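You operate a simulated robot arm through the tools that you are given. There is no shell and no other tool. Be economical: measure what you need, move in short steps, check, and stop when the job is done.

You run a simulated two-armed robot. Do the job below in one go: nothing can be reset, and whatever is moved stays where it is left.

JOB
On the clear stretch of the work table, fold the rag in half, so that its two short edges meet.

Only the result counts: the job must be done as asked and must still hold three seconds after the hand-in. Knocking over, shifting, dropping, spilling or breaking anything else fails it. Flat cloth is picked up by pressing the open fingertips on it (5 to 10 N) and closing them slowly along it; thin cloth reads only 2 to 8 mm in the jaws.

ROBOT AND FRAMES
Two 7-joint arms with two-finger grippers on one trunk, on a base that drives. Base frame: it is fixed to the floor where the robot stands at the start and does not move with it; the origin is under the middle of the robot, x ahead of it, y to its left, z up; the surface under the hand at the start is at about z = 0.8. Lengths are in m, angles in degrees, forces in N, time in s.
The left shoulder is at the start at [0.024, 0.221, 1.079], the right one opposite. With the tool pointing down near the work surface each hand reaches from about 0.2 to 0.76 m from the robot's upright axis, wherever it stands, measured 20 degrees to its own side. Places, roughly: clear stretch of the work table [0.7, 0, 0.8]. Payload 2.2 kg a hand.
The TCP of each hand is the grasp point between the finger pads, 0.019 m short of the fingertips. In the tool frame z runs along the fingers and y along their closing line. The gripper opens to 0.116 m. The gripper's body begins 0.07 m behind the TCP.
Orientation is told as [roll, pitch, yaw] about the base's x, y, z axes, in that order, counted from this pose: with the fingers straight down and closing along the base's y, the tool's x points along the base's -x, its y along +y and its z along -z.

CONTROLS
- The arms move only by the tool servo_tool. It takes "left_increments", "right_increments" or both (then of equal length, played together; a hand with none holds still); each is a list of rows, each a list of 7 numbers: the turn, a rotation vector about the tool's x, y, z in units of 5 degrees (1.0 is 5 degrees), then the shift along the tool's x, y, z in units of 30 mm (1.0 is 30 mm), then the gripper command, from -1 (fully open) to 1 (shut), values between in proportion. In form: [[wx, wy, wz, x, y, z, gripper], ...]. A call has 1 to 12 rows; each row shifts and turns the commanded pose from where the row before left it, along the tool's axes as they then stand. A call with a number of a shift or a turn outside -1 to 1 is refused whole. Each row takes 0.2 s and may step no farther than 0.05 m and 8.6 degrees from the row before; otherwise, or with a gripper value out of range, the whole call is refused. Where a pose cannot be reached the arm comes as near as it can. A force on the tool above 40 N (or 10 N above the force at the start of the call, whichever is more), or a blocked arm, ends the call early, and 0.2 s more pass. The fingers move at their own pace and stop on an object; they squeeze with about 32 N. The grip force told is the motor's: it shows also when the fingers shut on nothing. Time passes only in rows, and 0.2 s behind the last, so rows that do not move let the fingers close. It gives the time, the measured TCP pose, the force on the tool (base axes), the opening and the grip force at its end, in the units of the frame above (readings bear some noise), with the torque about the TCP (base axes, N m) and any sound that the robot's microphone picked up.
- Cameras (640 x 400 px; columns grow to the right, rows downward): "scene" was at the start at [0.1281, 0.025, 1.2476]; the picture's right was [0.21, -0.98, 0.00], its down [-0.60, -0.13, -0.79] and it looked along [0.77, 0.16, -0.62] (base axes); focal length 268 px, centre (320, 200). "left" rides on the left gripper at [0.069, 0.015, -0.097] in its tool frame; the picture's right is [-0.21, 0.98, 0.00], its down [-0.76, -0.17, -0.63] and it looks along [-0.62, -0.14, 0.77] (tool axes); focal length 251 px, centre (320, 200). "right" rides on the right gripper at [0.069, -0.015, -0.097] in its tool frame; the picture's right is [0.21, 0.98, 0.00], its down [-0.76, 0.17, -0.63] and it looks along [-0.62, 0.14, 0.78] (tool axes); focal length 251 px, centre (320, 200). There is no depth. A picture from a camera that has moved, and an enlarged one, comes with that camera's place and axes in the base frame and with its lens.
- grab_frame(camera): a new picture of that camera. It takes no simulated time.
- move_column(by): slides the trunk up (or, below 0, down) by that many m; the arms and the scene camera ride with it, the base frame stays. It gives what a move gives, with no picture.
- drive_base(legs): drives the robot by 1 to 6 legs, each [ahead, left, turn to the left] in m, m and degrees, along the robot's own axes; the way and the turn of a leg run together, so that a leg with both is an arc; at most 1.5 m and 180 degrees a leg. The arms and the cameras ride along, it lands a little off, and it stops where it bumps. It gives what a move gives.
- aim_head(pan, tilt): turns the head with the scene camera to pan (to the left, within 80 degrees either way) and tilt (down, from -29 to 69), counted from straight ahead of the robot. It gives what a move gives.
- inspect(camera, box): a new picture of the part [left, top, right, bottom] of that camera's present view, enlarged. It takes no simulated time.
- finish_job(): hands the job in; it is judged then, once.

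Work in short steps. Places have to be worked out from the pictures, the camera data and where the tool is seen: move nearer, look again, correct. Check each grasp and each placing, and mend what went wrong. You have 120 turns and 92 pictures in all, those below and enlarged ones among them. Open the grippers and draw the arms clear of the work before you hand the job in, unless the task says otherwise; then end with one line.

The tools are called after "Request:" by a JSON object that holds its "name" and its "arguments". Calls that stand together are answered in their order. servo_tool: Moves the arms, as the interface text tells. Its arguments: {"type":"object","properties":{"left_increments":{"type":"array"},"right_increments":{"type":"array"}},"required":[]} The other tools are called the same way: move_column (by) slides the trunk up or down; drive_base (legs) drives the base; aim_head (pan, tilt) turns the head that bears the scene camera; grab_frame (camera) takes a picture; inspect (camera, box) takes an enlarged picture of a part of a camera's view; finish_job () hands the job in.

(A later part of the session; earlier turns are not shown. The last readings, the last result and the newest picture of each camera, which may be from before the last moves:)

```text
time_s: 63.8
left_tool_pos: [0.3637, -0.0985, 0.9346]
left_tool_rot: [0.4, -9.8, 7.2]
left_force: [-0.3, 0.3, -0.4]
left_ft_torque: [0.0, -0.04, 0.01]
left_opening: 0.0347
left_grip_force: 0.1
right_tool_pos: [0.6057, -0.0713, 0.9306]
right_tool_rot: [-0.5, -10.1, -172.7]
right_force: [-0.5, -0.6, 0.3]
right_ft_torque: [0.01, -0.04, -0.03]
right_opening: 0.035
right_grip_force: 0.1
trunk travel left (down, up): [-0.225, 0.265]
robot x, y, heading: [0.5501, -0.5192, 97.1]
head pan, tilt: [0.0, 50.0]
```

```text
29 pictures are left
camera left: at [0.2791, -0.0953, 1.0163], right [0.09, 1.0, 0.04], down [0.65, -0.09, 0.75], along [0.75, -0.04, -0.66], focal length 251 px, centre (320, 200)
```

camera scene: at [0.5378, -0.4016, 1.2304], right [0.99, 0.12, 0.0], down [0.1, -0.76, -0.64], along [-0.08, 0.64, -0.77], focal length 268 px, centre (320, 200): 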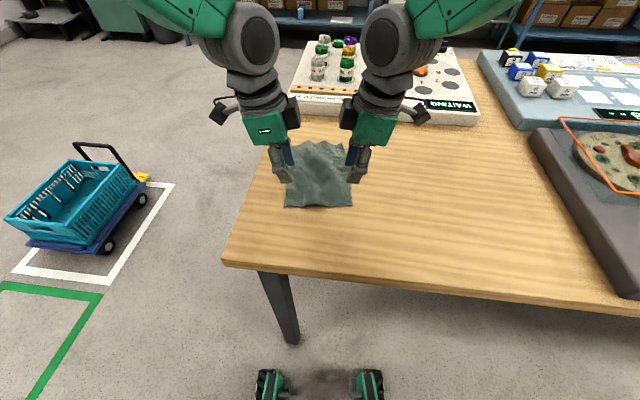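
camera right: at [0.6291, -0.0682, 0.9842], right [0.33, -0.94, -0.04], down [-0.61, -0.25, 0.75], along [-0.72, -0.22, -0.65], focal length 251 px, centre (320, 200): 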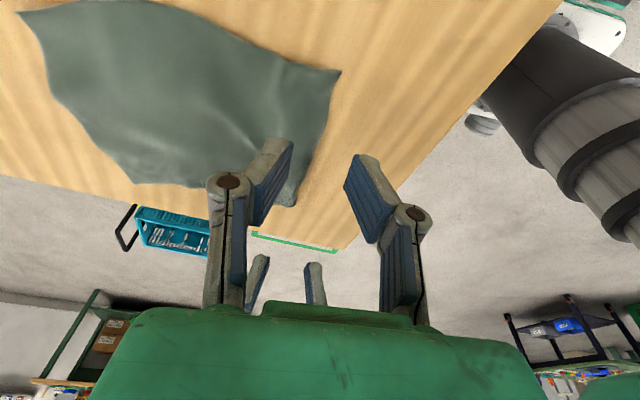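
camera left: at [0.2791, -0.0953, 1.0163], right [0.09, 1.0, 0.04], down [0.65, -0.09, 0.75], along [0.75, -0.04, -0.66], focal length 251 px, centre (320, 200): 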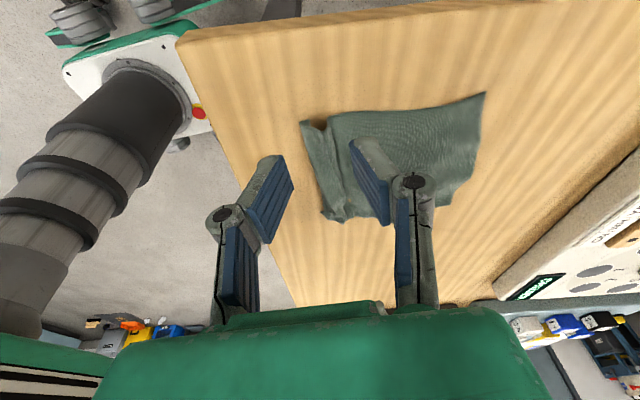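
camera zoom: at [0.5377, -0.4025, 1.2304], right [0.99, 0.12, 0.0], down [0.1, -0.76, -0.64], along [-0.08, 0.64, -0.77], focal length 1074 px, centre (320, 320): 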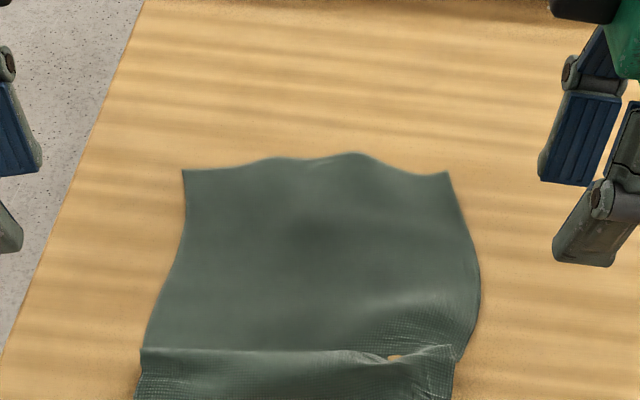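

The rag is unfolded, with a leftover ridge near the close edge. I need the near edge's exact position, so I look slightly lower.

Request:
{"name": "inspect", "arguments": {"camera": "scene", "box": [256, 150, 384, 230]}}

```text
5.00 times, centred on (320, 190) of scene
camera zoom: at [0.5377, -0.4025, 1.2304], right [0.99, 0.12, 0.0], down [0.1, -0.76, -0.64], along [-0.08, 0.64, -0.77], focal length 1342 px, centre (320, 250)
```

zoom: 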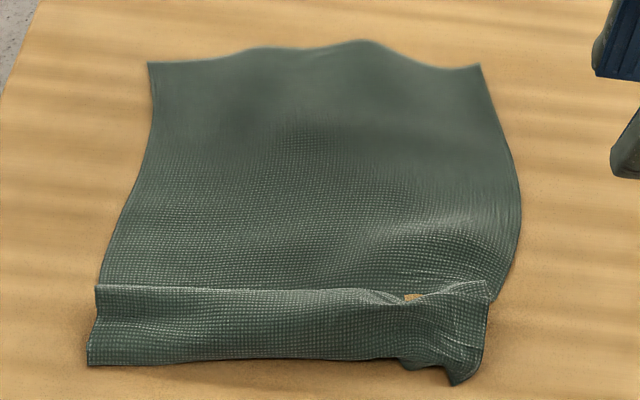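

The near 3–4 cm still has an overlapping ridge. I press closed fingertips on that strip and drag it toward me to pull it flat.

Request:
{"name": "servo_tool", "arguments": {"left_increments": [[0, 0, 0, -0.319, 0, 0.801, 1], [0, 0, 0, -0.319, 0, 0.801, 1], [0, 0, 0, -0.319, 0, 0.801, 1], [0, 0, 0, -0.319, 0, 0.801, 1], [0, 0, 0, -0.319, 0, 0.801, 1], [0, 0, 0, 0.009, 0, 0.049, 1], [0, 0, 0, 0.009, 0, 0.049, 1]], "right_increments": [[0, 0, 0, -0.198, 0, 0.756, 1], [0, 0, 0, -0.198, 0, 0.756, 1], [0, 0, 0, -0.198, 0, 0.756, 1], [0, 0, 0, -0.198, 0, 0.756, 1], [0, 0, 0, -0.198, 0, 0.756, 1], [0, 0, 0, 0.009, 0, 0.049, 1], [0, 0, 0, 0.009, 0, 0.049, 1]]}}

Request:
{"name": "servo_tool", "arguments": {"left_increments": [[0, 0, 0, 0, -0.2, 0, 1], [0, 0, 0, 0, -0.2, 0, 1], [0, 0, 0, 0, -0.2, 0, 1], [0, 0, 0, 0, -0.2, 0, 1]], "right_increments": [[0, 0, 0, 0, 0.2, 0, 1], [0, 0, 0, 0, 0.2, 0, 1], [0, 0, 0, 0, 0.2, 0, 1], [0, 0, 0, 0, 0.2, 0, 1]]}}

Request:
{"name": "servo_tool", "arguments": {"left_increments": [[0, 0, 0, -0.087, 0, -0.492, 1], [0, 0, 0, -0.174, 0, -0.985, 1], [0, 0, 0, -0.174, 0, -0.985, 1], [0, 0, 0, 0.8, 0, -0.5, 0.5], [0, 0, 0, 0.8, 0, -0.5, 0.5]], "right_increments": [[0, 0, 0, -0.087, 0, -0.492, 1], [0, 0, 0, -0.174, 0, -0.985, 1], [0, 0, 0, -0.174, 0, -0.985, 1], [0, 0, 0, 0.8, 0, -0.5, 0.5], [0, 0, 0, 0.8, 0, -0.5, 0.5]]}}

Request:
{"name": "inspect", "arguments": {"camera": "scene", "box": [256, 150, 384, 230]}}

```text
time_s: 65.4
left_tool_pos: [0.4311, -0.0868, 0.8214]
left_tool_rot: [0.9, -10.1, 7.2]
left_force: [-4.9, 3.4, 34.5]
left_ft_torque: [0.22, 0.38, -0.05]
left_opening: 0.0002
left_grip_force: 28.2
right_tool_pos: [0.5568, -0.0783, 0.8225]
right_tool_rot: [-0.5, -10.1, -172.6]
right_force: [0.2, -0.3, 0.4]
right_ft_torque: [0.0, 0.01, -0.01]
right_opening: 0.0
right_grip_force: 29.2
trunk travel left (down, up): [-0.225, 0.265]
robot x, y, heading: [0.5556, -0.5219, 97.6]
head pan, tilt: [0.0, 50.0]
```

```text
time_s: 66.2
left_tool_pos: [0.4359, -0.104, 0.8217]
left_tool_rot: [0.9, -10.1, 7.1]
left_force: [0.4, -1.0, 13.0]
left_ft_torque: [0.0, 0.07, -0.01]
left_opening: 0.0
left_grip_force: 29.1
right_tool_pos: [0.5591, -0.0953, 0.8212]
right_tool_rot: [-0.5, -10.0, -172.6]
right_force: [0.5, -0.1, 0.8]
right_ft_torque: [0.03, -0.04, -0.02]
right_opening: 0.0001
right_grip_force: 28.3
trunk travel left (down, up): [-0.225, 0.265]
robot x, y, heading: [0.5517, -0.5221, 97.3]
head pan, tilt: [0.0, 50.0]
stopped in row 4 (left hand): the force on the tool passed its limit at 46 N (the readings are from after the stop); the commanded pose is now the measured one
```

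```text
time_s: 67.4
left_tool_pos: [0.3831, -0.1121, 0.9186]
left_tool_rot: [0.9, -10.0, 7.1]
left_force: [-0.2, 0.5, 0.1]
left_ft_torque: [0.0, 0.0, -0.01]
left_opening: 0.029
left_grip_force: 0.0
right_tool_pos: [0.6124, -0.0907, 0.918]
right_tool_rot: [-0.4, -10.1, -172.6]
right_force: [0.3, 0.2, -0.3]
right_ft_torque: [0.02, 0.01, -0.01]
right_opening: 0.029
right_grip_force: 0.0
trunk travel left (down, up): [-0.225, 0.265]
robot x, y, heading: [0.5537, -0.523, 97.2]
head pan, tilt: [0.0, 50.0]
```

```text
5.00 times, centred on (320, 190) of scene
camera zoom: at [0.5381, -0.4029, 1.2305], right [0.99, 0.12, 0.0], down [0.1, -0.76, -0.64], along [-0.08, 0.64, -0.77], focal length 1342 px, centre (320, 250)
```

zoom: 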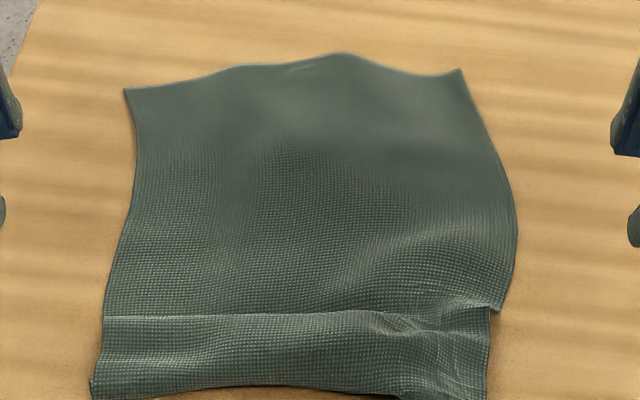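

The overlap persists but the far half lies flat, so I go for the centre line. It lies 0.10 m from the far edge, at about fwd 0.479 on the left and 0.4915 on the right.

Request:
{"name": "servo_tool", "arguments": {"left_increments": [[0, 0, 0, -0.175, 0.578, 0.681, 0.48], [0, 0, 0, -0.175, 0.578, 0.681, 0.48], [0, 0, 0, -0.175, 0.578, 0.681, 0.48], [0, 0, 0, -0.175, 0, 0.681, 0.48], [0, 0, 0, -0.175, 0, 0.681, 0.48], [0, 0, 0, 0.007, 0, 0.04, 0.48]], "right_increments": [[0, 0, 0, -0.169, -0.798, 0.676, 0.48], [0, 0, 0, -0.169, -0.798, 0.676, 0.48], [0, 0, 0, -0.169, -0.798, 0.676, 0.48], [0, 0, 0, -0.169, 0, 0.676, 0.48], [0, 0, 0, -0.169, 0, 0.676, 0.48], [0, 0, 0, 0.007, 0, 0.04, 0.48]]}}

```text
time_s: 68.8
left_tool_pos: [0.4195, -0.0528, 0.8222]
left_tool_rot: [0.9, -10.0, 7.2]
left_force: [0.6, 0.3, 7.3]
left_ft_torque: [-0.01, 0.05, 0.01]
left_opening: 0.0309
left_grip_force: 0.0
right_tool_pos: [0.5587, -0.0234, 0.8216]
right_tool_rot: [-0.6, -10.1, -172.5]
right_force: [0.7, 0.6, 9.2]
right_ft_torque: [-0.06, -0.05, -0.01]
right_opening: 0.0255
right_grip_force: 5.0
trunk travel left (down, up): [-0.225, 0.265]
robot x, y, heading: [0.5533, -0.5194, 97.1]
head pan, tilt: [0.0, 50.0]
```

Contact is 7 and 9 N. I close slowly on the centre line and lift about 9 cm.

Request:
{"name": "servo_tool", "arguments": {"left_increments": [[0, 0, 0, 0, 0, 0, 0.54], [0, 0, 0, 0, 0, 0, 0.6], [0, 0, 0, 0, 0, 0, 0.66], [0, 0, 0, 0, 0, 0, 0.72], [0, 0, 0, 0, 0, 0, 0.78], [0, 0, 0, 0, 0, 0, 0.84], [0, 0, 0, 0, 0, 0, 0.9], [0, 0, 0, 0, 0, 0, 0.96], [0, 0, 0, 0, 0, 0, 1], [0, 0, 0, 0, 0, 0, 1], [0, 0, 0, 0, 0, 0, 1]], "right_increments": [[0, 0, 0, 0, 0, 0, 0.54], [0, 0, 0, 0, 0, 0, 0.6], [0, 0, 0, 0, 0, 0, 0.66], [0, 0, 0, 0, 0, 0, 0.72], [0, 0, 0, 0, 0, 0, 0.78], [0, 0, 0, 0, 0, 0, 0.84], [0, 0, 0, 0, 0, 0, 0.9], [0, 0, 0, 0, 0, 0, 0.96], [0, 0, 0, 0, 0, 0, 1], [0, 0, 0, 0, 0, 0, 1], [0, 0, 0, 0, 0, 0, 1]]}}

Request:
{"name": "servo_tool", "arguments": {"left_increments": [[0, 0, 0, -0.087, 0, -0.492, 1], [0, 0, 0, -0.087, 0, -0.492, 1], [0, 0, 0, -0.087, 0, -0.492, 1], [0, 0, 0, -0.087, 0, -0.492, 1], [0, 0, 0, -0.087, 0, -0.492, 1], [0, 0, 0, -0.087, 0, -0.492, 1], [0, 0, 0, -0.087, 0, -0.492, 1], [0, 0, 0, 0, 0, 0, 1], [0, 0, 0, 0, 0, 0, 1]], "right_increments": [[0, 0, 0, -0.087, 0, -0.492, 1], [0, 0, 0, -0.087, 0, -0.492, 1], [0, 0, 0, -0.087, 0, -0.492, 1], [0, 0, 0, -0.087, 0, -0.492, 1], [0, 0, 0, -0.087, 0, -0.492, 1], [0, 0, 0, -0.087, 0, -0.492, 1], [0, 0, 0, -0.087, 0, -0.492, 1], [0, 0, 0, 0, 0, 0, 1], [0, 0, 0, 0, 0, 0, 1]]}}

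Request:
{"name": "grab_frame", "arguments": {"camera": "scene"}}

Request:
{"name": "grab_frame", "arguments": {"camera": "left"}}

```text
time_s: 71.2
left_tool_pos: [0.4197, -0.0537, 0.8226]
left_tool_rot: [0.8, -10.0, 7.1]
left_force: [-0.1, 0.6, 1.6]
left_ft_torque: [-0.01, 0.0, 0.03]
left_opening: 0.0035
left_grip_force: 32.7
right_tool_pos: [0.5589, -0.0229, 0.822]
right_tool_rot: [-0.6, -10.2, -172.6]
right_force: [-0.2, -1.3, 13.5]
right_ft_torque: [0.01, -0.02, 0.02]
right_opening: 0.0036
right_grip_force: 32.4
trunk travel left (down, up): [-0.225, 0.265]
robot x, y, heading: [0.5527, -0.5228, 96.9]
head pan, tilt: [0.0, 50.0]
```

```text
time_s: 73.2
left_tool_pos: [0.4178, -0.056, 0.9265]
left_tool_rot: [0.8, -10.0, 7.1]
left_force: [0.5, -0.9, 0.2]
left_ft_torque: [-0.01, -0.04, 0.01]
left_opening: 0.0034
left_grip_force: 31.4
right_tool_pos: [0.5601, -0.0244, 0.9264]
right_tool_rot: [-0.5, -10.2, -172.6]
right_force: [-1.7, 0.6, 0.3]
right_ft_torque: [0.02, 0.03, 0.01]
right_opening: 0.0035
right_grip_force: 32.0
trunk travel left (down, up): [-0.225, 0.265]
robot x, y, heading: [0.5516, -0.5177, 97.1]
head pan, tilt: [0.0, 50.0]
```

```text
26 pictures are left
camera scene: at [0.5377, -0.4013, 1.2303], right [0.99, 0.12, 0.0], down [0.1, -0.76, -0.64], along [-0.08, 0.63, -0.77], focal length 268 px, centre (320, 200)
```

scene: 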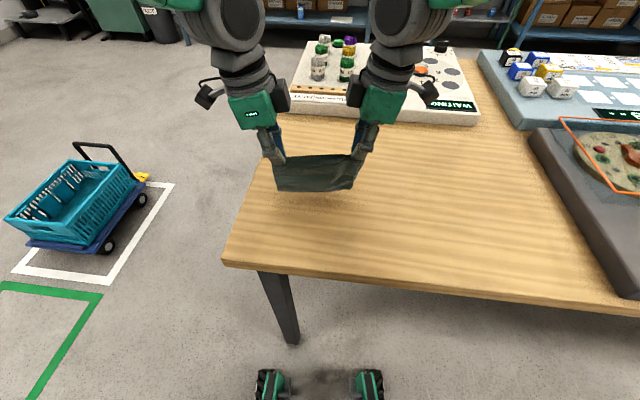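

```text
25 pictures are left
camera left: at [0.3336, -0.0532, 1.0089], right [0.09, 0.99, 0.05], down [0.65, -0.1, 0.75], along [0.75, -0.03, -0.66], focal length 251 px, centre (320, 200)
```

left: 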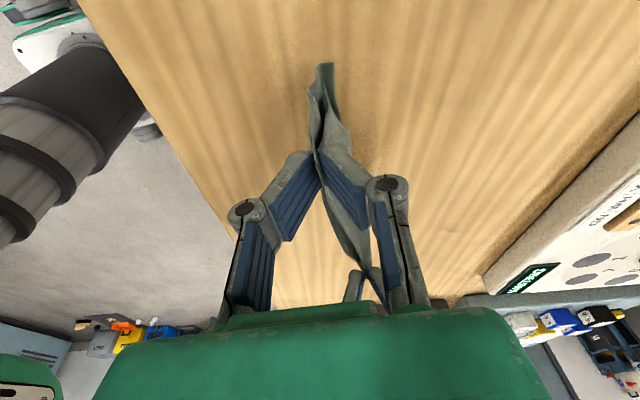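

Beautiful: the rag hangs from its centre line with both halves together. I zoom in to compare the two lower edges.

Request:
{"name": "inspect", "arguments": {"camera": "scene", "box": [264, 145, 368, 210]}}

Request:
{"name": "inspect", "arguments": {"camera": "left", "box": [240, 50, 400, 200]}}

Request:
{"name": "inspect", "arguments": {"camera": "right", "box": [240, 50, 400, 200]}}

```text
6.15 times, centred on (316, 178) of scene
camera zoom: at [0.5377, -0.4013, 1.2303], right [0.99, 0.12, 0.0], down [0.1, -0.76, -0.64], along [-0.08, 0.63, -0.77], focal length 1652 px, centre (345, 338)
```

zoom: 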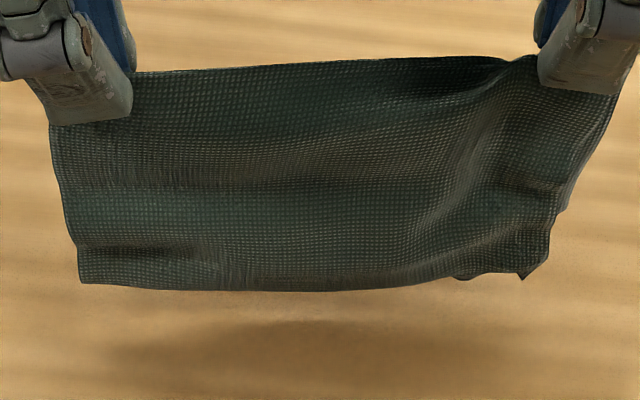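

```text
2.67 times, centred on (320, 125) of left
camera zoom: at [0.3336, -0.0532, 1.0089], right [0.09, 0.99, 0.05], down [0.65, -0.1, 0.75], along [0.75, -0.03, -0.66], focal length 670 px, centre (320, 400)
```

zoom: 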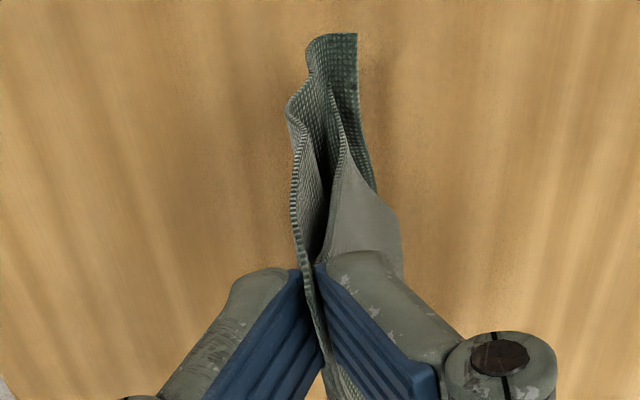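

```text
2.67 times, centred on (320, 125) of right
camera zoom: at [0.6421, 0.0019, 1.0107], right [0.33, -0.94, -0.05], down [-0.61, -0.25, 0.75], along [-0.72, -0.22, -0.66], focal length 670 px, centre (320, 400)
```

zoom: 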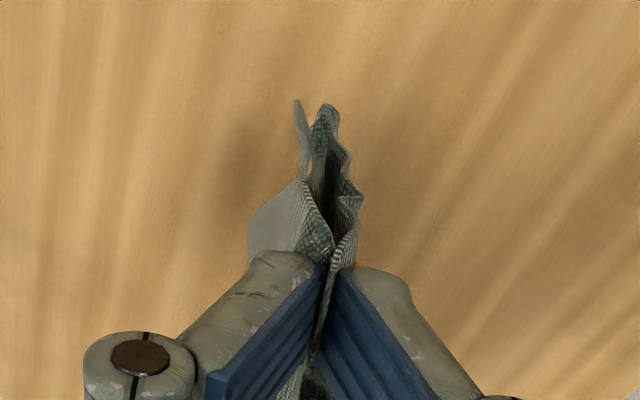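

The near half looks slightly longer on the left. I take one closer look at the lower edges there.

Request:
{"name": "inspect", "arguments": {"camera": "left", "box": [290, 55, 370, 155]}}

```text
4.00 times, centred on (330, 105) of left
camera zoom: at [0.3336, -0.0532, 1.0089], right [0.09, 0.99, 0.05], down [0.65, -0.1, 0.75], along [0.75, -0.03, -0.66], focal length 1006 px, centre (280, 580)
```

zoom: 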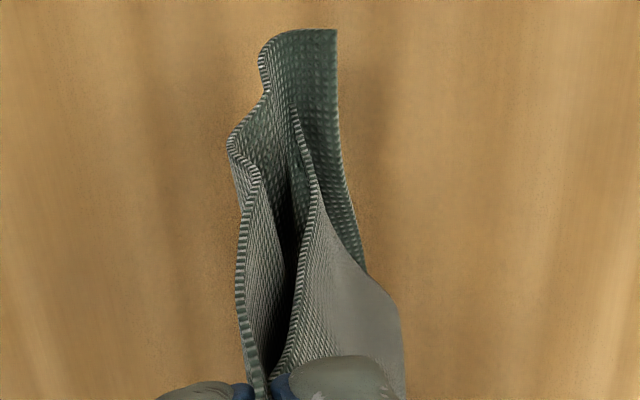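

On the left the near half is about 27 mm longer than the far one, on the right about 11 mm, so the pinch needs to move toward me. I lay the rag open again: touch down the longer near edge, move forward, then settle the far half down ahead and release.

Request:
{"name": "servo_tool", "arguments": {"left_increments": [[0, 0, 0, 0.116, 0, 0.657, 1], [0, 0, 0, 0.039, 0.667, 0.219, 1], [0, 0, 0, 0.039, 0.667, 0.219, 1], [0, 0, 0, 0.039, 0.667, 0.219, 1], [0, 0, 0, 0, 0, 0, 1], [0, 0, 0, 0.087, -0.25, 0.492, 1], [0, 0, 0, 0.087, -0.25, 0.492, 1], [0, 0, 0, 0.058, -0.083, 0.328, 1], [0, 0, 0, 0.058, -0.083, 0.328, 1], [0, 0, 0, 0.046, 0, 0.263, 1], [0, 0, 0, 0, 0, 0, 1]], "right_increments": [[0, 0, 0, 0.116, 0, 0.657, 1], [0, 0, 0, 0.039, -0.667, 0.219, 1], [0, 0, 0, 0.039, -0.667, 0.219, 1], [0, 0, 0, 0.039, -0.667, 0.219, 1], [0, 0, 0, 0, 0, 0, 1], [0, 0, 0, 0.087, 0.25, 0.492, 1], [0, 0, 0, 0.087, 0.25, 0.492, 1], [0, 0, 0, 0.058, 0.083, 0.328, 1], [0, 0, 0, 0.058, 0.083, 0.328, 1], [0, 0, 0, 0.046, 0, 0.263, 1], [0, 0, 0, 0, 0, 0, 1]]}}

Request:
{"name": "grab_frame", "arguments": {"camera": "left"}}

```text
time_s: 75.6
left_tool_pos: [0.4159, -0.0149, 0.8293]
left_tool_rot: [0.9, -10.0, 7.1]
left_force: [0.0, -0.2, -0.2]
left_ft_torque: [-0.02, -0.01, 0.02]
left_opening: 0.0036
left_grip_force: 32.4
right_tool_pos: [0.5549, 0.0172, 0.8289]
right_tool_rot: [-0.6, -10.1, -172.5]
right_force: [0.6, 0.4, -0.3]
right_ft_torque: [0.03, 0.02, 0.03]
right_opening: 0.0034
right_grip_force: 31.9
trunk travel left (down, up): [-0.225, 0.265]
robot x, y, heading: [0.5509, -0.5181, 97.0]
head pan, tilt: [0.0, 50.0]
```

```text
20 pictures are left
camera left: at [0.3296, -0.0124, 0.911], right [0.09, 0.99, 0.05], down [0.65, -0.1, 0.75], along [0.75, -0.03, -0.66], focal length 251 px, centre (320, 200)
```

left: 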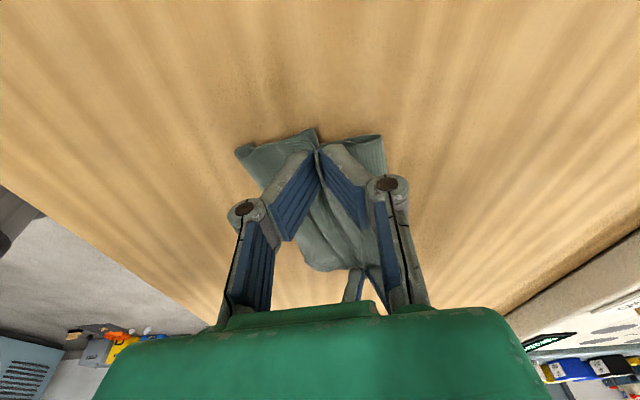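

Both halves have splayed to opposite sides. I release, draw the hands up and outward, and look.

Request:
{"name": "servo_tool", "arguments": {"left_increments": [[0, 0, 0, 0, 0, 0, 0.8], [0, 0, 0, 0, 0, 0, 0.6], [0, 0, 0, 0, 0, 0, 0.4], [0, 0, 0, -0.174, 0, -0.985, 0.4], [0, 0, 0, -0.174, 0, -0.985, 0.4], [0, 0, 0, -0.174, 0, -0.985, 0.4], [0, 0, 0, 0.9, 0, -0.4, 0.4], [0, 0, 0, 0.9, 0, -0.4, 0.4], [0, 0, 0, 0.9, 0, -0.4, 0.4]], "right_increments": [[0, 0, 0, 0, 0, 0, 0.8], [0, 0, 0, 0, 0, 0, 0.6], [0, 0, 0, 0, 0, 0, 0.4], [0, 0, 0, -0.174, 0, -0.985, 0.4], [0, 0, 0, -0.174, 0, -0.985, 0.4], [0, 0, 0, -0.174, 0, -0.985, 0.4], [0, 0, 0, 0.9, 0, -0.4, 0.4], [0, 0, 0, 0.9, 0, -0.4, 0.4], [0, 0, 0, 0.9, 0, -0.4, 0.4]]}}

Request:
{"name": "inspect", "arguments": {"camera": "scene", "box": [256, 140, 384, 220]}}

Request:
{"name": "inspect", "arguments": {"camera": "left", "box": [220, 40, 460, 190]}}

```text
time_s: 77.6
left_tool_pos: [0.3288, -0.0262, 0.9408]
left_tool_rot: [0.9, -10.0, 7.1]
left_force: [0.2, 0.1, -0.6]
left_ft_torque: [-0.01, 0.0, 0.01]
left_opening: 0.035
left_grip_force: 0.0
right_tool_pos: [0.6401, 0.0256, 0.9394]
right_tool_rot: [-0.6, -10.2, -172.6]
right_force: [-0.1, 0.7, 0.4]
right_ft_torque: [0.04, 0.02, -0.02]
right_opening: 0.0348
right_grip_force: 0.0
trunk travel left (down, up): [-0.225, 0.265]
robot x, y, heading: [0.5533, -0.5223, 97.1]
head pan, tilt: [0.0, 50.0]
```

```text
5.00 times, centred on (320, 180) of scene
camera zoom: at [0.5378, -0.4014, 1.2303], right [0.99, 0.12, 0.0], down [0.1, -0.76, -0.64], along [-0.08, 0.63, -0.77], focal length 1342 px, centre (320, 300)
```

zoom: 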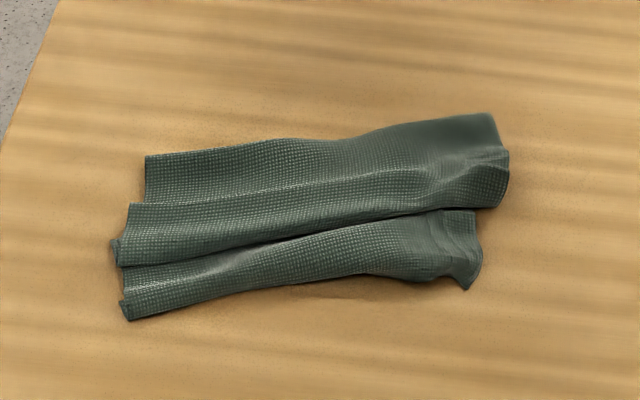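

```text
2.67 times, centred on (340, 115) of left
camera zoom: at [0.2436, -0.024, 1.0233], right [0.09, 0.99, 0.05], down [0.65, -0.1, 0.75], along [0.75, -0.03, -0.66], focal length 670 px, centre (267, 427)
```

zoom: 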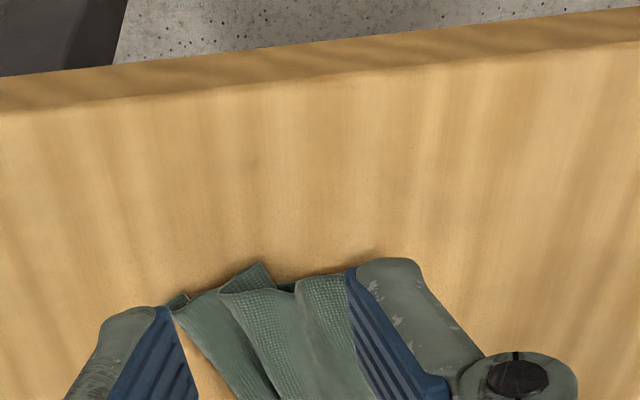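

The rag lies in pleats, with its true far edge visible at the back. New plan: pinch just inside the far edge at both corners and lift until the whole rag hangs straight. Then I lay its lower half down toward me and bring the held edge forward over it, so the flap points the right way.

Request:
{"name": "servo_tool", "arguments": {"left_increments": [[0, 0, 0, -0.762, 0.256, 0.134, 0.655], [0, 0, 0, -0.762, 0.256, 0.134, 0.655], [0, 0, 0, -0.762, 0.256, 0.134, 0.655], [0, 0, 0, -0.762, 0.256, 0.134, 0.655], [0, 0, 0, 0.171, 0, 0.969, 0.655], [0, 0, 0, 0.171, 0, 0.969, 0.655], [0, 0, 0, 0.171, 0, 0.969, 0.655], [0, 0, 0, 0.147, 0, 0.83, 0.655]], "right_increments": [[0, 0, 0, -0.669, -0.348, 0.118, 0.655], [0, 0, 0, -0.669, -0.348, 0.118, 0.655], [0, 0, 0, -0.669, -0.348, 0.118, 0.655], [0, 0, 0, -0.669, -0.348, 0.118, 0.655], [0, 0, 0, 0.169, 0, 0.956, 0.655], [0, 0, 0, 0.169, 0, 0.956, 0.655], [0, 0, 0, 0.169, 0, 0.956, 0.655], [0, 0, 0, 0.145, 0, 0.82, 0.655]]}}

Request:
{"name": "inspect", "arguments": {"camera": "left", "box": [200, 60, 440, 210]}}

Request:
{"name": "inspect", "arguments": {"camera": "right", "box": [200, 60, 440, 210]}}

```text
time_s: 79.4
left_tool_pos: [0.4165, 0.0182, 0.8265]
left_tool_rot: [0.9, -9.9, 7.1]
left_force: [0.7, 0.1, 1.0]
left_ft_torque: [0.0, -0.01, 0.01]
left_opening: 0.0198
left_grip_force: 0.0
right_tool_pos: [0.5529, 0.0576, 0.8273]
right_tool_rot: [-0.5, -10.1, -172.7]
right_force: [-0.4, 0.6, 0.4]
right_ft_torque: [0.0, 0.0, 0.02]
right_opening: 0.0202
right_grip_force: 0.1
trunk travel left (down, up): [-0.225, 0.265]
robot x, y, heading: [0.5521, -0.522, 96.9]
head pan, tilt: [0.0, 50.0]
```

```text
2.67 times, centred on (320, 135) of left
camera zoom: at [0.3316, 0.0213, 0.9074], right [0.09, 0.99, 0.05], down [0.65, -0.1, 0.75], along [0.75, -0.03, -0.66], focal length 670 px, centre (320, 373)
```

zoom: 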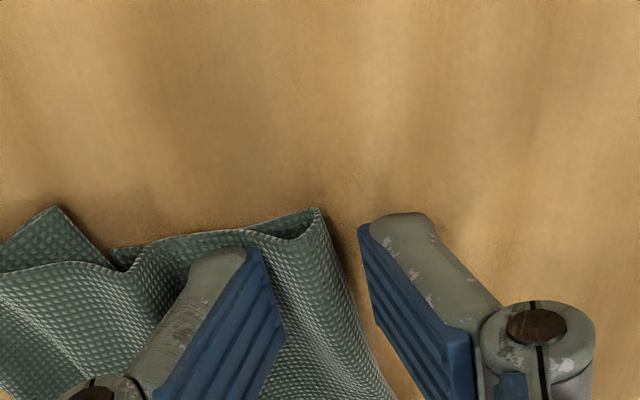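

```text
2.67 times, centred on (320, 135) of right
camera zoom: at [0.6337, 0.084, 0.9117], right [0.33, -0.94, -0.05], down [-0.61, -0.25, 0.75], along [-0.72, -0.22, -0.66], focal length 670 px, centre (320, 373)
```

zoom: 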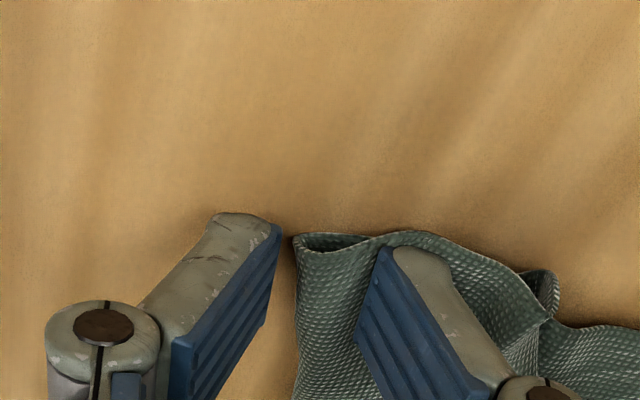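

The far boundary turns out to be a fold with the edge tucked under it, which is fine: pinching here leaves a longer free flap. I shift the left hand 12 mm and the right 5 mm back onto the cloth and lower to contact.

Request:
{"name": "servo_tool", "arguments": {"left_increments": [[0, 0, 0, 0, -0.4, 0, 0.58], [0, 0, 0, 0.009, 0, 0.055, 0.58], [0, 0, 0, 0.009, 0, 0.055, 0.58], [0, 0, 0, 0.006, 0, 0.035, 0.58]], "right_increments": [[0, 0, 0, 0, 0.17, 0, 0.58], [0, 0, 0, 0.009, 0, 0.055, 0.58], [0, 0, 0, 0.009, 0, 0.055, 0.58], [0, 0, 0, 0.006, 0, 0.035, 0.58]]}}

Request:
{"name": "servo_tool", "arguments": {"left_increments": [[0, 0, 0, 0, 0, 0, 0.64], [0, 0, 0, 0, 0, 0, 0.7], [0, 0, 0, 0, 0, 0, 0.76], [0, 0, 0, 0, 0, 0, 0.82], [0, 0, 0, 0, 0, 0, 0.88], [0, 0, 0, 0, 0, 0, 0.94], [0, 0, 0, 0, 0, 0, 1], [0, 0, 0, 0, 0, 0, 1], [0, 0, 0, 0, 0, 0, 1]], "right_increments": [[0, 0, 0, 0, 0, 0, 0.64], [0, 0, 0, 0, 0, 0, 0.7], [0, 0, 0, 0, 0, 0, 0.76], [0, 0, 0, 0, 0, 0, 0.82], [0, 0, 0, 0, 0, 0, 0.88], [0, 0, 0, 0, 0, 0, 0.94], [0, 0, 0, 0, 0, 0, 1], [0, 0, 0, 0, 0, 0, 1], [0, 0, 0, 0, 0, 0, 1]]}}

Request:
{"name": "servo_tool", "arguments": {"left_increments": [[0, 0, 0, -0.087, 0, -0.492, 1], [0, 0, 0, -0.087, 0, -0.492, 1], [0, 0, 0, -0.13, 0, -0.74, 1], [0, 0, 0, -0.13, 0, -0.74, 1], [0, 0, 0, -0.13, 0, -0.74, 1], [0, 0, 0, -0.13, 0, -0.74, 1], [0, 0, 0, -0.13, 0, -0.74, 1], [0, 0, 0, -0.13, 0, -0.74, 1], [0, 0, 0, 0, 0, 0, 1], [0, 0, 0, 0, 0, 0, 1]], "right_increments": [[0, 0, 0, -0.087, 0, -0.492, 1], [0, 0, 0, -0.087, 0, -0.492, 1], [0, 0, 0, -0.13, 0, -0.74, 1], [0, 0, 0, -0.13, 0, -0.74, 1], [0, 0, 0, -0.13, 0, -0.74, 1], [0, 0, 0, -0.13, 0, -0.74, 1], [0, 0, 0, -0.13, 0, -0.74, 1], [0, 0, 0, -0.13, 0, -0.74, 1], [0, 0, 0, 0, 0, 0, 1], [0, 0, 0, 0, 0, 0, 1]]}}

Request:
{"name": "inspect", "arguments": {"camera": "scene", "box": [240, 100, 400, 200]}}

Request:
{"name": "inspect", "arguments": {"camera": "left", "box": [220, 30, 460, 180]}}

```text
time_s: 80.4
left_tool_pos: [0.4181, 0.006, 0.8222]
left_tool_rot: [0.9, -10.1, 7.2]
left_force: [-0.5, 1.0, 4.4]
left_ft_torque: [-0.02, 0.0, 0.0]
left_opening: 0.0248
left_grip_force: 0.0
right_tool_pos: [0.5538, 0.0533, 0.8244]
right_tool_rot: [-0.6, -10.1, -172.6]
right_force: [-0.5, -0.6, 3.0]
right_ft_torque: [-0.09, -0.04, -0.03]
right_opening: 0.0245
right_grip_force: 0.0
trunk travel left (down, up): [-0.225, 0.265]
robot x, y, heading: [0.5509, -0.5217, 97.1]
head pan, tilt: [0.0, 50.0]
```

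```text
time_s: 82.4
left_tool_pos: [0.4189, 0.0049, 0.8223]
left_tool_rot: [0.8, -10.0, 7.1]
left_force: [-0.1, 1.7, 7.5]
left_ft_torque: [-0.08, 0.04, -0.05]
left_opening: 0.0046
left_grip_force: 32.1
right_tool_pos: [0.5533, 0.0536, 0.824]
right_tool_rot: [-0.5, -10.1, -172.7]
right_force: [-0.4, -0.4, 0.6]
right_ft_torque: [0.05, 0.01, 0.0]
right_opening: 0.0029
right_grip_force: 32.9
trunk travel left (down, up): [-0.225, 0.265]
robot x, y, heading: [0.5512, -0.521, 97.3]
head pan, tilt: [0.0, 50.0]
```

```text
time_s: 84.6
left_tool_pos: [0.4173, 0.003, 0.9882]
left_tool_rot: [0.9, -10.0, 7.1]
left_force: [-0.1, 0.5, 0.0]
left_ft_torque: [0.0, 0.02, 0.0]
left_opening: 0.0041
left_grip_force: 32.1
right_tool_pos: [0.5553, 0.0519, 0.9882]
right_tool_rot: [-0.5, -10.2, -172.5]
right_force: [-0.4, 0.5, 0.1]
right_ft_torque: [-0.04, 0.0, 0.01]
right_opening: 0.0046
right_grip_force: 35.8
trunk travel left (down, up): [-0.225, 0.265]
robot x, y, heading: [0.556, -0.5187, 97.2]
head pan, tilt: [0.0, 50.0]
```

```text
4.00 times, centred on (320, 150) of scene
camera zoom: at [0.5377, -0.401, 1.2303], right [0.99, 0.12, 0.0], down [0.1, -0.76, -0.64], along [-0.08, 0.63, -0.77], focal length 1074 px, centre (320, 400)
```

zoom: 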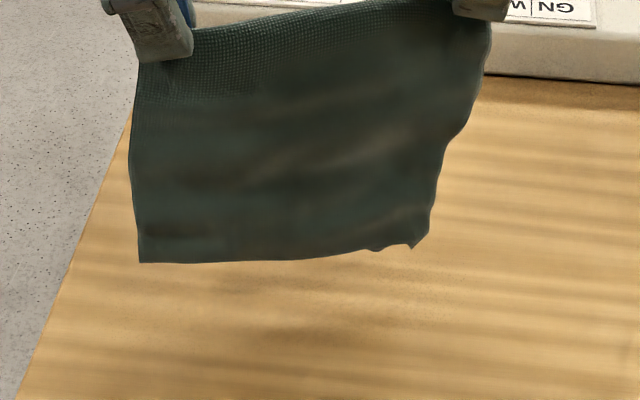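

```text
2.67 times, centred on (340, 105) of left
camera zoom: at [0.3327, 0.0044, 1.0705], right [0.09, 0.99, 0.05], down [0.65, -0.1, 0.75], along [0.75, -0.03, -0.66], focal length 670 px, centre (267, 453)
```

zoom: 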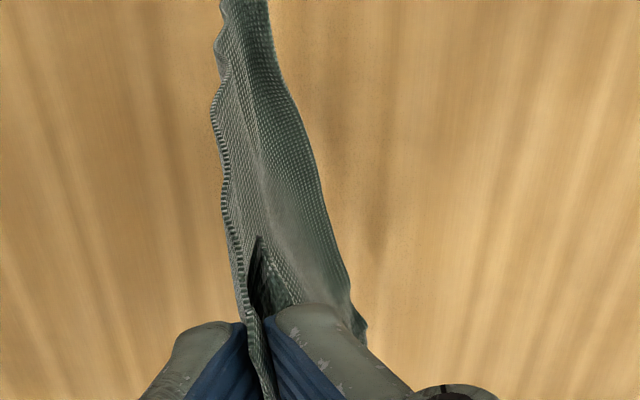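

The whole rag hangs straight now, with a short flap on the far side of the pinch. I check the flap and the bottom edge from both hand cameras.

Request:
{"name": "inspect", "arguments": {"camera": "left", "box": [250, 0, 410, 160]}}

Request:
{"name": "inspect", "arguments": {"camera": "right", "box": [240, 0, 400, 160]}}

```text
2.50 times, centred on (330, 80) of left
camera zoom: at [0.3327, 0.0044, 1.0705], right [0.09, 0.99, 0.05], down [0.65, -0.1, 0.75], along [0.75, -0.03, -0.66], focal length 629 px, centre (295, 500)
```

zoom: 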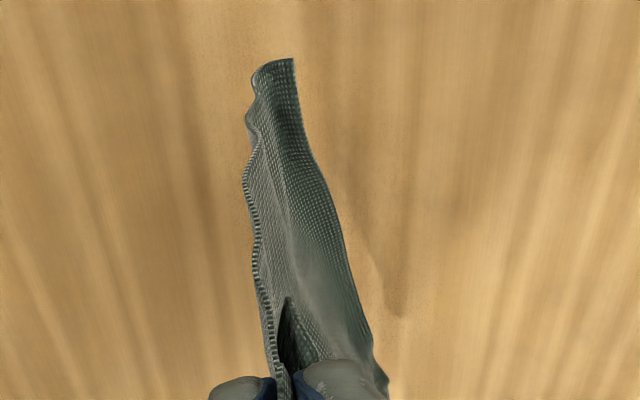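

```text
2.50 times, centred on (320, 80) of right
camera zoom: at [0.6357, 0.0777, 1.0729], right [0.33, -0.94, -0.05], down [-0.61, -0.25, 0.75], along [-0.72, -0.22, -0.66], focal length 629 px, centre (320, 500)
```

zoom: 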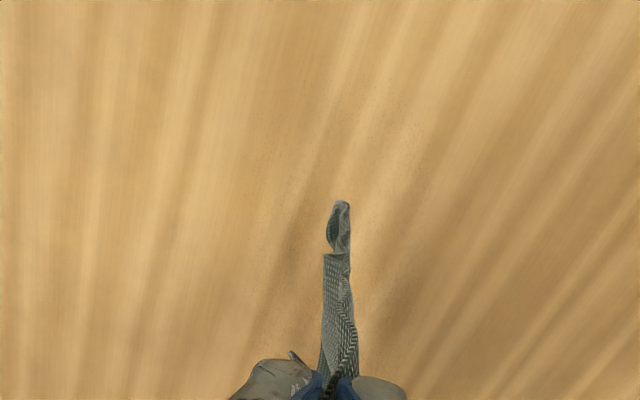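

The left flap is about 3 cm and the right about 1 cm. I level and square the hands, touch the bottom edge down at about fwd 0.60, and lay the lower half toward me.

Request:
{"name": "servo_tool", "arguments": {"left_increments": [[0, 0, 0, 0.029, 0.525, 0.164, 1], [0, 0, 0, 0.029, 0.525, 0.164, 1], [0, 0, 0, 0.029, 0.525, 0.164, 1], [0, 0, 0, 0.029, 0.525, 0.164, 1], [0, 0, 0, 0, 0, 0, 1], [0, 0, 0, 0, 0, 0, 1], [0, 0, 0, 0.087, 0, 0.492, 1], [0, 0, 0, 0.087, 0, 0.492, 1], [0, 0, 0, 0, 0, 0, 1]], "right_increments": [[0, 0, 0, 0, -0.267, 0, 1], [0, 0, 0, 0, -0.267, 0, 1], [0, 0, 0, 0, -0.267, 0, 1], [0, 0, 0, 0, -0.267, 0, 1], [0, 0, 0, 0, 0, 0, 1], [0, 0, 0, 0, 0, 0, 1], [0, 0, 0, 0.087, 0, 0.492, 1], [0, 0, 0, 0.087, 0, 0.492, 1], [0, 0, 0, 0, 0, 0, 1]]}}

Request:
{"name": "servo_tool", "arguments": {"left_increments": [[0, 0, 0, 0.077, -0.556, 0.438, 1], [0, 0, 0, 0.077, -0.556, 0.438, 1], [0, 0, 0, 0.077, -0.556, 0.438, 1], [0, 0, 0, 0.077, -0.556, 0.438, 1], [0, 0, 0, 0.077, -0.556, 0.438, 1], [0, 0, 0, 0.077, -0.556, 0.438, 1], [0, 0, 0, 0, 0, 0, 1]], "right_increments": [[0, 0, 0, 0.077, 0.556, 0.438, 1], [0, 0, 0, 0.077, 0.556, 0.438, 1], [0, 0, 0, 0.077, 0.556, 0.438, 1], [0, 0, 0, 0.077, 0.556, 0.438, 1], [0, 0, 0, 0.077, 0.556, 0.438, 1], [0, 0, 0, 0.077, 0.556, 0.438, 1], [0, 0, 0, 0, 0, 0, 1]]}}

Request:
{"name": "grab_frame", "arguments": {"camera": "left"}}

Request:
{"name": "grab_frame", "arguments": {"camera": "right"}}

```text
time_s: 86.6
left_tool_pos: [0.41, 0.0659, 0.9383]
left_tool_rot: [0.9, -10.0, 7.1]
left_force: [1.4, 0.3, 0.5]
left_ft_torque: [-0.02, -0.04, 0.01]
left_opening: 0.0045
left_grip_force: 31.9
right_tool_pos: [0.5513, 0.0851, 0.9583]
right_tool_rot: [-0.5, -10.0, -172.5]
right_force: [-0.7, -0.5, -0.3]
right_ft_torque: [0.03, -0.01, 0.0]
right_opening: 0.0031
right_grip_force: 29.8
trunk travel left (down, up): [-0.225, 0.265]
robot x, y, heading: [0.5529, -0.5206, 97.2]
head pan, tilt: [0.0, 50.0]
```

```text
time_s: 88.2
left_tool_pos: [0.4222, -0.0305, 0.8571]
left_tool_rot: [0.9, -9.9, 7.0]
left_force: [-0.1, 0.3, 0.2]
left_ft_torque: [-0.01, 0.0, -0.01]
left_opening: 0.0042
left_grip_force: 32.4
right_tool_pos: [0.5636, -0.0148, 0.8771]
right_tool_rot: [-0.5, -10.1, -172.7]
right_force: [-0.1, -0.5, -0.6]
right_ft_torque: [0.0, -0.02, -0.02]
right_opening: 0.0025
right_grip_force: 30.3
trunk travel left (down, up): [-0.225, 0.265]
robot x, y, heading: [0.5506, -0.5208, 97.1]
head pan, tilt: [0.0, 50.0]
```

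```text
11 pictures are left
camera left: at [0.3382, -0.0287, 0.939], right [0.09, 0.99, 0.05], down [0.65, -0.1, 0.75], along [0.75, -0.03, -0.66], focal length 251 px, centre (320, 200)
```

left: 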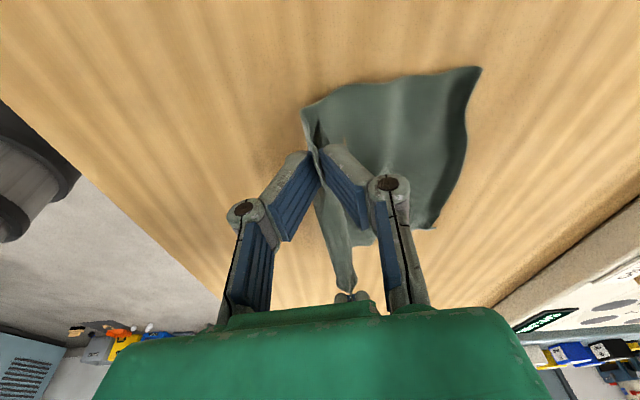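

```text
10 pictures are left
camera right: at [0.6455, 0.011, 0.9614], right [0.33, -0.94, -0.05], down [-0.61, -0.25, 0.75], along [-0.72, -0.22, -0.66], focal length 251 px, centre (320, 200)
```

right: 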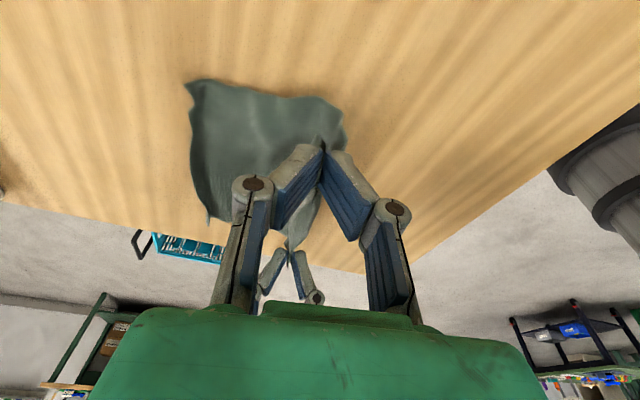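

The lower half lies flat: its edge runs at fwd ≈0.594 from left 0.08 to right 0.065, with the crease at ≈0.495. I bring the held edge forward over it and lower, easing back at the end so the flap lays out forward.

Request:
{"name": "servo_tool", "arguments": {"left_increments": [[0, 0, 0, -0.017, 0.5, -0.099, 1], [0, 0, 0, -0.017, 0.5, -0.099, 1], [0, 0, 0, -0.017, 0.5, -0.099, 1], [0, 0, 0, -0.017, 0.5, -0.099, 1], [0, 0, 0, 0.064, 0, 0.361, 1], [0, 0, 0, 0.064, 0, 0.361, 1], [0, 0, 0, 0.064, -0.133, 0.361, 1], [0, 0, 0, 0.064, -0.133, 0.361, 1], [0, 0, 0, 0, 0, 0, 1]], "right_increments": [[0, 0, 0, 0.012, -0.667, 0.066, 1], [0, 0, 0, 0.012, -0.667, 0.066, 1], [0, 0, 0, 0.012, -0.667, 0.066, 1], [0, 0, 0, 0.012, -0.667, 0.066, 1], [0, 0, 0, 0.101, 0, 0.575, 1], [0, 0, 0, 0.101, 0, 0.575, 1], [0, 0, 0, 0.026, 0.133, 0.148, 1], [0, 0, 0, 0.026, 0.133, 0.148, 1], [0, 0, 0, 0, 0, 0, 1]]}}

Request:
{"name": "inspect", "arguments": {"camera": "left", "box": [200, 60, 440, 210]}}

Request:
{"name": "inspect", "arguments": {"camera": "right", "box": [200, 60, 440, 210]}}

```text
time_s: 90.2
left_tool_pos: [0.4169, 0.02, 0.8268]
left_tool_rot: [0.8, -10.0, 7.1]
left_force: [0.1, -0.3, -0.7]
left_ft_torque: [-0.02, -0.02, 0.0]
left_opening: 0.0047
left_grip_force: 32.3
right_tool_pos: [0.5533, 0.0585, 0.826]
right_tool_rot: [-0.5, -10.1, -172.6]
right_force: [-0.6, 0.2, 0.0]
right_ft_torque: [-0.01, 0.0, 0.04]
right_opening: 0.0045
right_grip_force: 38.1
trunk travel left (down, up): [-0.225, 0.265]
robot x, y, heading: [0.5537, -0.5219, 97.1]
head pan, tilt: [0.0, 50.0]
```

```text
2.67 times, centred on (320, 135) of left
camera zoom: at [0.3319, 0.0228, 0.9085], right [0.09, 0.99, 0.05], down [0.65, -0.1, 0.75], along [0.75, -0.03, -0.66], focal length 670 px, centre (320, 373)
```

zoom: 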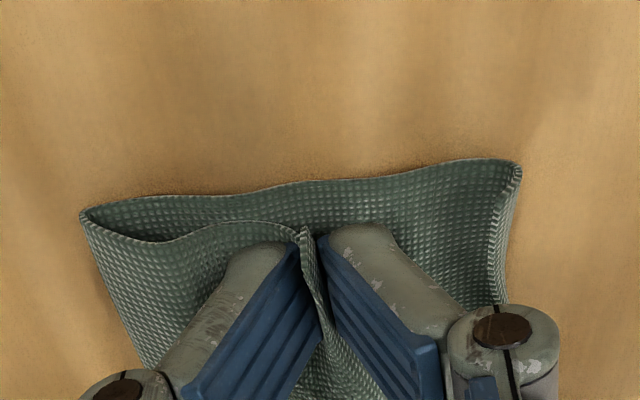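

```text
2.67 times, centred on (320, 135) of right
camera zoom: at [0.6361, 0.0836, 0.9105], right [0.33, -0.94, -0.05], down [-0.61, -0.25, 0.75], along [-0.72, -0.22, -0.66], focal length 670 px, centre (320, 373)
```

zoom: 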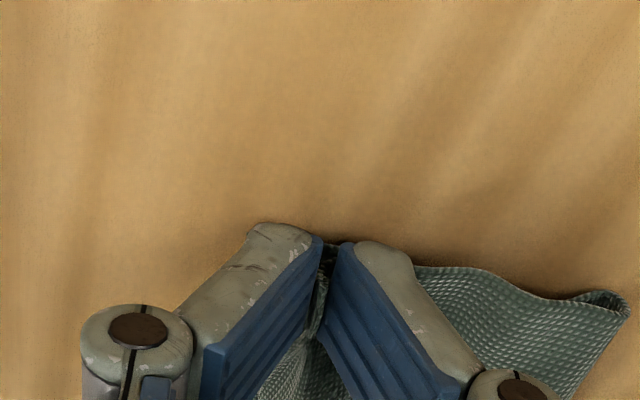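

The lower layer is undisturbed and the held edge sits on top, somewhat short of it on the left. I press lightly and open slowly so the fingers spread the gathered cloth, then lift away and look.

Request:
{"name": "servo_tool", "arguments": {"left_increments": [[0, 0, 0, 0.017, 0, 0.098, 1], [0, 0, 0, 0, 0, 0, 0.93], [0, 0, 0, 0, 0, 0, 0.86], [0, 0, 0, 0, 0, 0, 0.79], [0, 0, 0, 0, 0, 0, 0.72], [0, 0, 0, 0, 0, 0, 0.65], [0, 0, 0, 0, 0, 0, 0.58], [0, 0, 0, 0, 0, 0, 0.5], [0, 0, 0, -0.087, 0, -0.492, 0.5], [0, 0, 0, -0.174, 0, -0.985, 0.5], [0, 0, 0, -0.174, 0, -0.985, 0.5]], "right_increments": [[0, 0, 0, 0.012, 0, 0.066, 1], [0, 0, 0, 0, 0, 0, 0.93], [0, 0, 0, 0, 0, 0, 0.86], [0, 0, 0, 0, 0, 0, 0.79], [0, 0, 0, 0, 0, 0, 0.72], [0, 0, 0, 0, 0, 0, 0.65], [0, 0, 0, 0, 0, 0, 0.58], [0, 0, 0, 0, 0, 0, 0.5], [0, 0, 0, -0.087, 0, -0.492, 0.5], [0, 0, 0, -0.174, 0, -0.985, 0.5], [0, 0, 0, -0.174, 0, -0.985, 0.5]]}}

Request:
{"name": "inspect", "arguments": {"camera": "scene", "box": [264, 120, 376, 190]}}

Request:
{"name": "inspect", "arguments": {"camera": "left", "box": [200, 40, 440, 190]}}

```text
time_s: 92.6
left_tool_pos: [0.418, 0.0186, 0.8991]
left_tool_rot: [1.0, -10.0, 7.1]
left_force: [-0.5, -0.6, -0.7]
left_ft_torque: [-0.02, 0.02, -0.01]
left_opening: 0.0288
left_grip_force: 0.1
right_tool_pos: [0.5568, 0.0557, 0.9028]
right_tool_rot: [-0.5, -10.1, -172.8]
right_force: [0.2, -0.3, 0.4]
right_ft_torque: [0.02, 0.0, 0.01]
right_opening: 0.0292
right_grip_force: 0.1
trunk travel left (down, up): [-0.225, 0.265]
robot x, y, heading: [0.5509, -0.5185, 97.2]
head pan, tilt: [0.0, 50.0]
```

```text
5.71 times, centred on (320, 155) of scene
camera zoom: at [0.538, -0.4017, 1.2304], right [0.99, 0.12, 0.0], down [0.1, -0.76, -0.64], along [-0.08, 0.64, -0.77], focal length 1534 px, centre (320, 457)
```

zoom: 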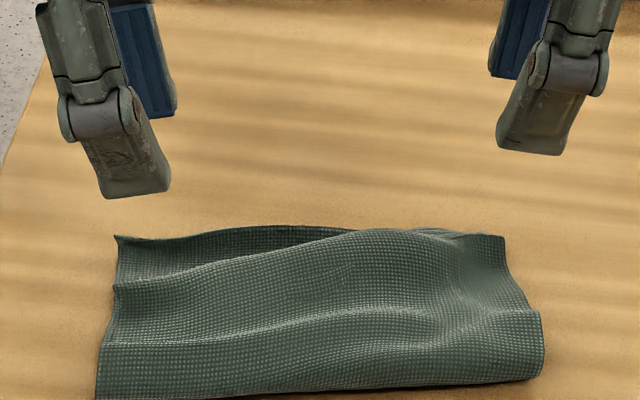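

```text
2.67 times, centred on (320, 115) of left
camera zoom: at [0.3327, 0.0211, 0.9816], right [0.09, 0.99, 0.05], down [0.65, -0.1, 0.75], along [0.75, -0.03, -0.66], focal length 670 px, centre (320, 427)
```

zoom: 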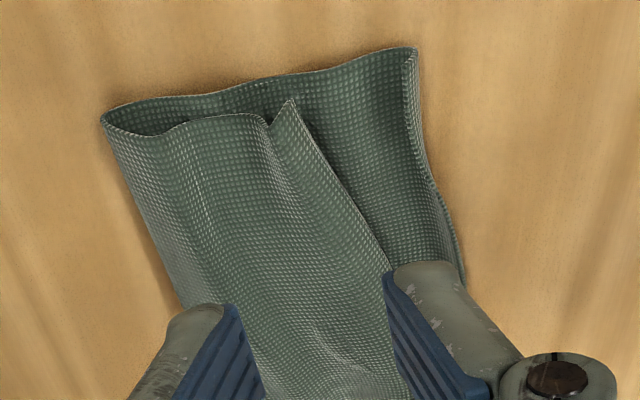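

The fold now lies the right way round: the right side meets, but the upper left corner is about 3 cm short and there is slack in the upper layer. I re-pinch at the left, lift slightly and pull that corner 3 cm forward.

Request:
{"name": "servo_tool", "arguments": {"left_increments": [[0, 0, 0, 0.142, 0, 0.805, 0.5], [0, 0, 0, 0.142, 0, 0.805, 0.5], [0, 0, 0, 0.142, 0, 0.805, 0.5], [0, 0, 0, 0, 0, 0, 0.58], [0, 0, 0, 0, 0, 0, 0.66], [0, 0, 0, 0, 0, 0, 0.74], [0, 0, 0, 0, 0, 0, 0.82], [0, 0, 0, 0, 0, 0, 0.9], [0, 0, 0, 0, 0, 0, 1], [0, 0, 0, 0, 0, 0, 1], [0, 0, 0, 0, 0, 0, 1]]}}

```text
time_s: 95.0
left_tool_pos: [0.4154, 0.0199, 0.824]
left_tool_rot: [0.8, -10.0, 7.1]
left_force: [0.0, -0.2, 0.9]
left_ft_torque: [0.01, -0.04, 0.03]
left_opening: 0.0039
left_grip_force: 31.9
right_tool_pos: [0.5563, 0.057, 0.9015]
right_tool_rot: [-0.5, -10.1, -172.7]
right_force: [-0.2, 0.4, -0.2]
right_ft_torque: [0.0, 0.03, 0.01]
right_opening: 0.0287
right_grip_force: 0.1
trunk travel left (down, up): [-0.225, 0.265]
robot x, y, heading: [0.5479, -0.5192, 97.5]
head pan, tilt: [0.0, 50.0]
```

The jaws read 3.9 mm, so cloth is held. I lift 2 cm, move 3 cm forward, lower again and check.

Request:
{"name": "servo_tool", "arguments": {"left_increments": [[0, 0, 0, -0.058, 0, -0.328, 1], [0, 0, 0, -0.058, 0.1, -0.328, 1], [0, 0, 0, 0, 0.35, 0, 1], [0, 0, 0, 0, 0.35, 0, 1], [0, 0, 0, 0, 0.3, 0, 1], [0, 0, 0, 0.058, 0, 0.328, 1], [0, 0, 0, 0.05, -0.05, 0.28, 1], [0, 0, 0, 0, 0, 0, 1]]}}

Request:
{"name": "inspect", "arguments": {"camera": "left", "box": [180, 60, 420, 210]}}

```text
time_s: 96.8
left_tool_pos: [0.4112, 0.0537, 0.8262]
left_tool_rot: [0.8, -9.9, 7.1]
left_force: [-0.3, 0.2, 0.0]
left_ft_torque: [0.02, -0.01, -0.01]
left_opening: 0.0043
left_grip_force: 31.6
right_tool_pos: [0.5562, 0.0575, 0.9017]
right_tool_rot: [-0.6, -10.1, -172.7]
right_force: [-0.5, -0.9, -0.2]
right_ft_torque: [0.0, -0.03, 0.02]
right_opening: 0.029
right_grip_force: 0.0
trunk travel left (down, up): [-0.225, 0.265]
robot x, y, heading: [0.5531, -0.5209, 97.4]
head pan, tilt: [0.0, 50.0]
```

```text
2.67 times, centred on (300, 135) of left
camera zoom: at [0.3263, 0.054, 0.9084], right [0.09, 0.99, 0.05], down [0.65, -0.1, 0.75], along [0.75, -0.03, -0.66], focal length 670 px, centre (373, 373)
```

zoom: 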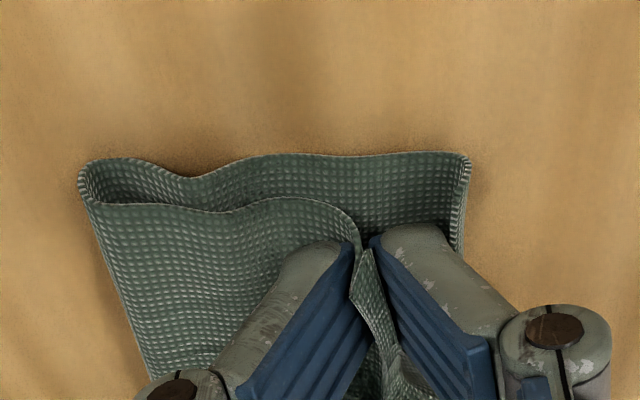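

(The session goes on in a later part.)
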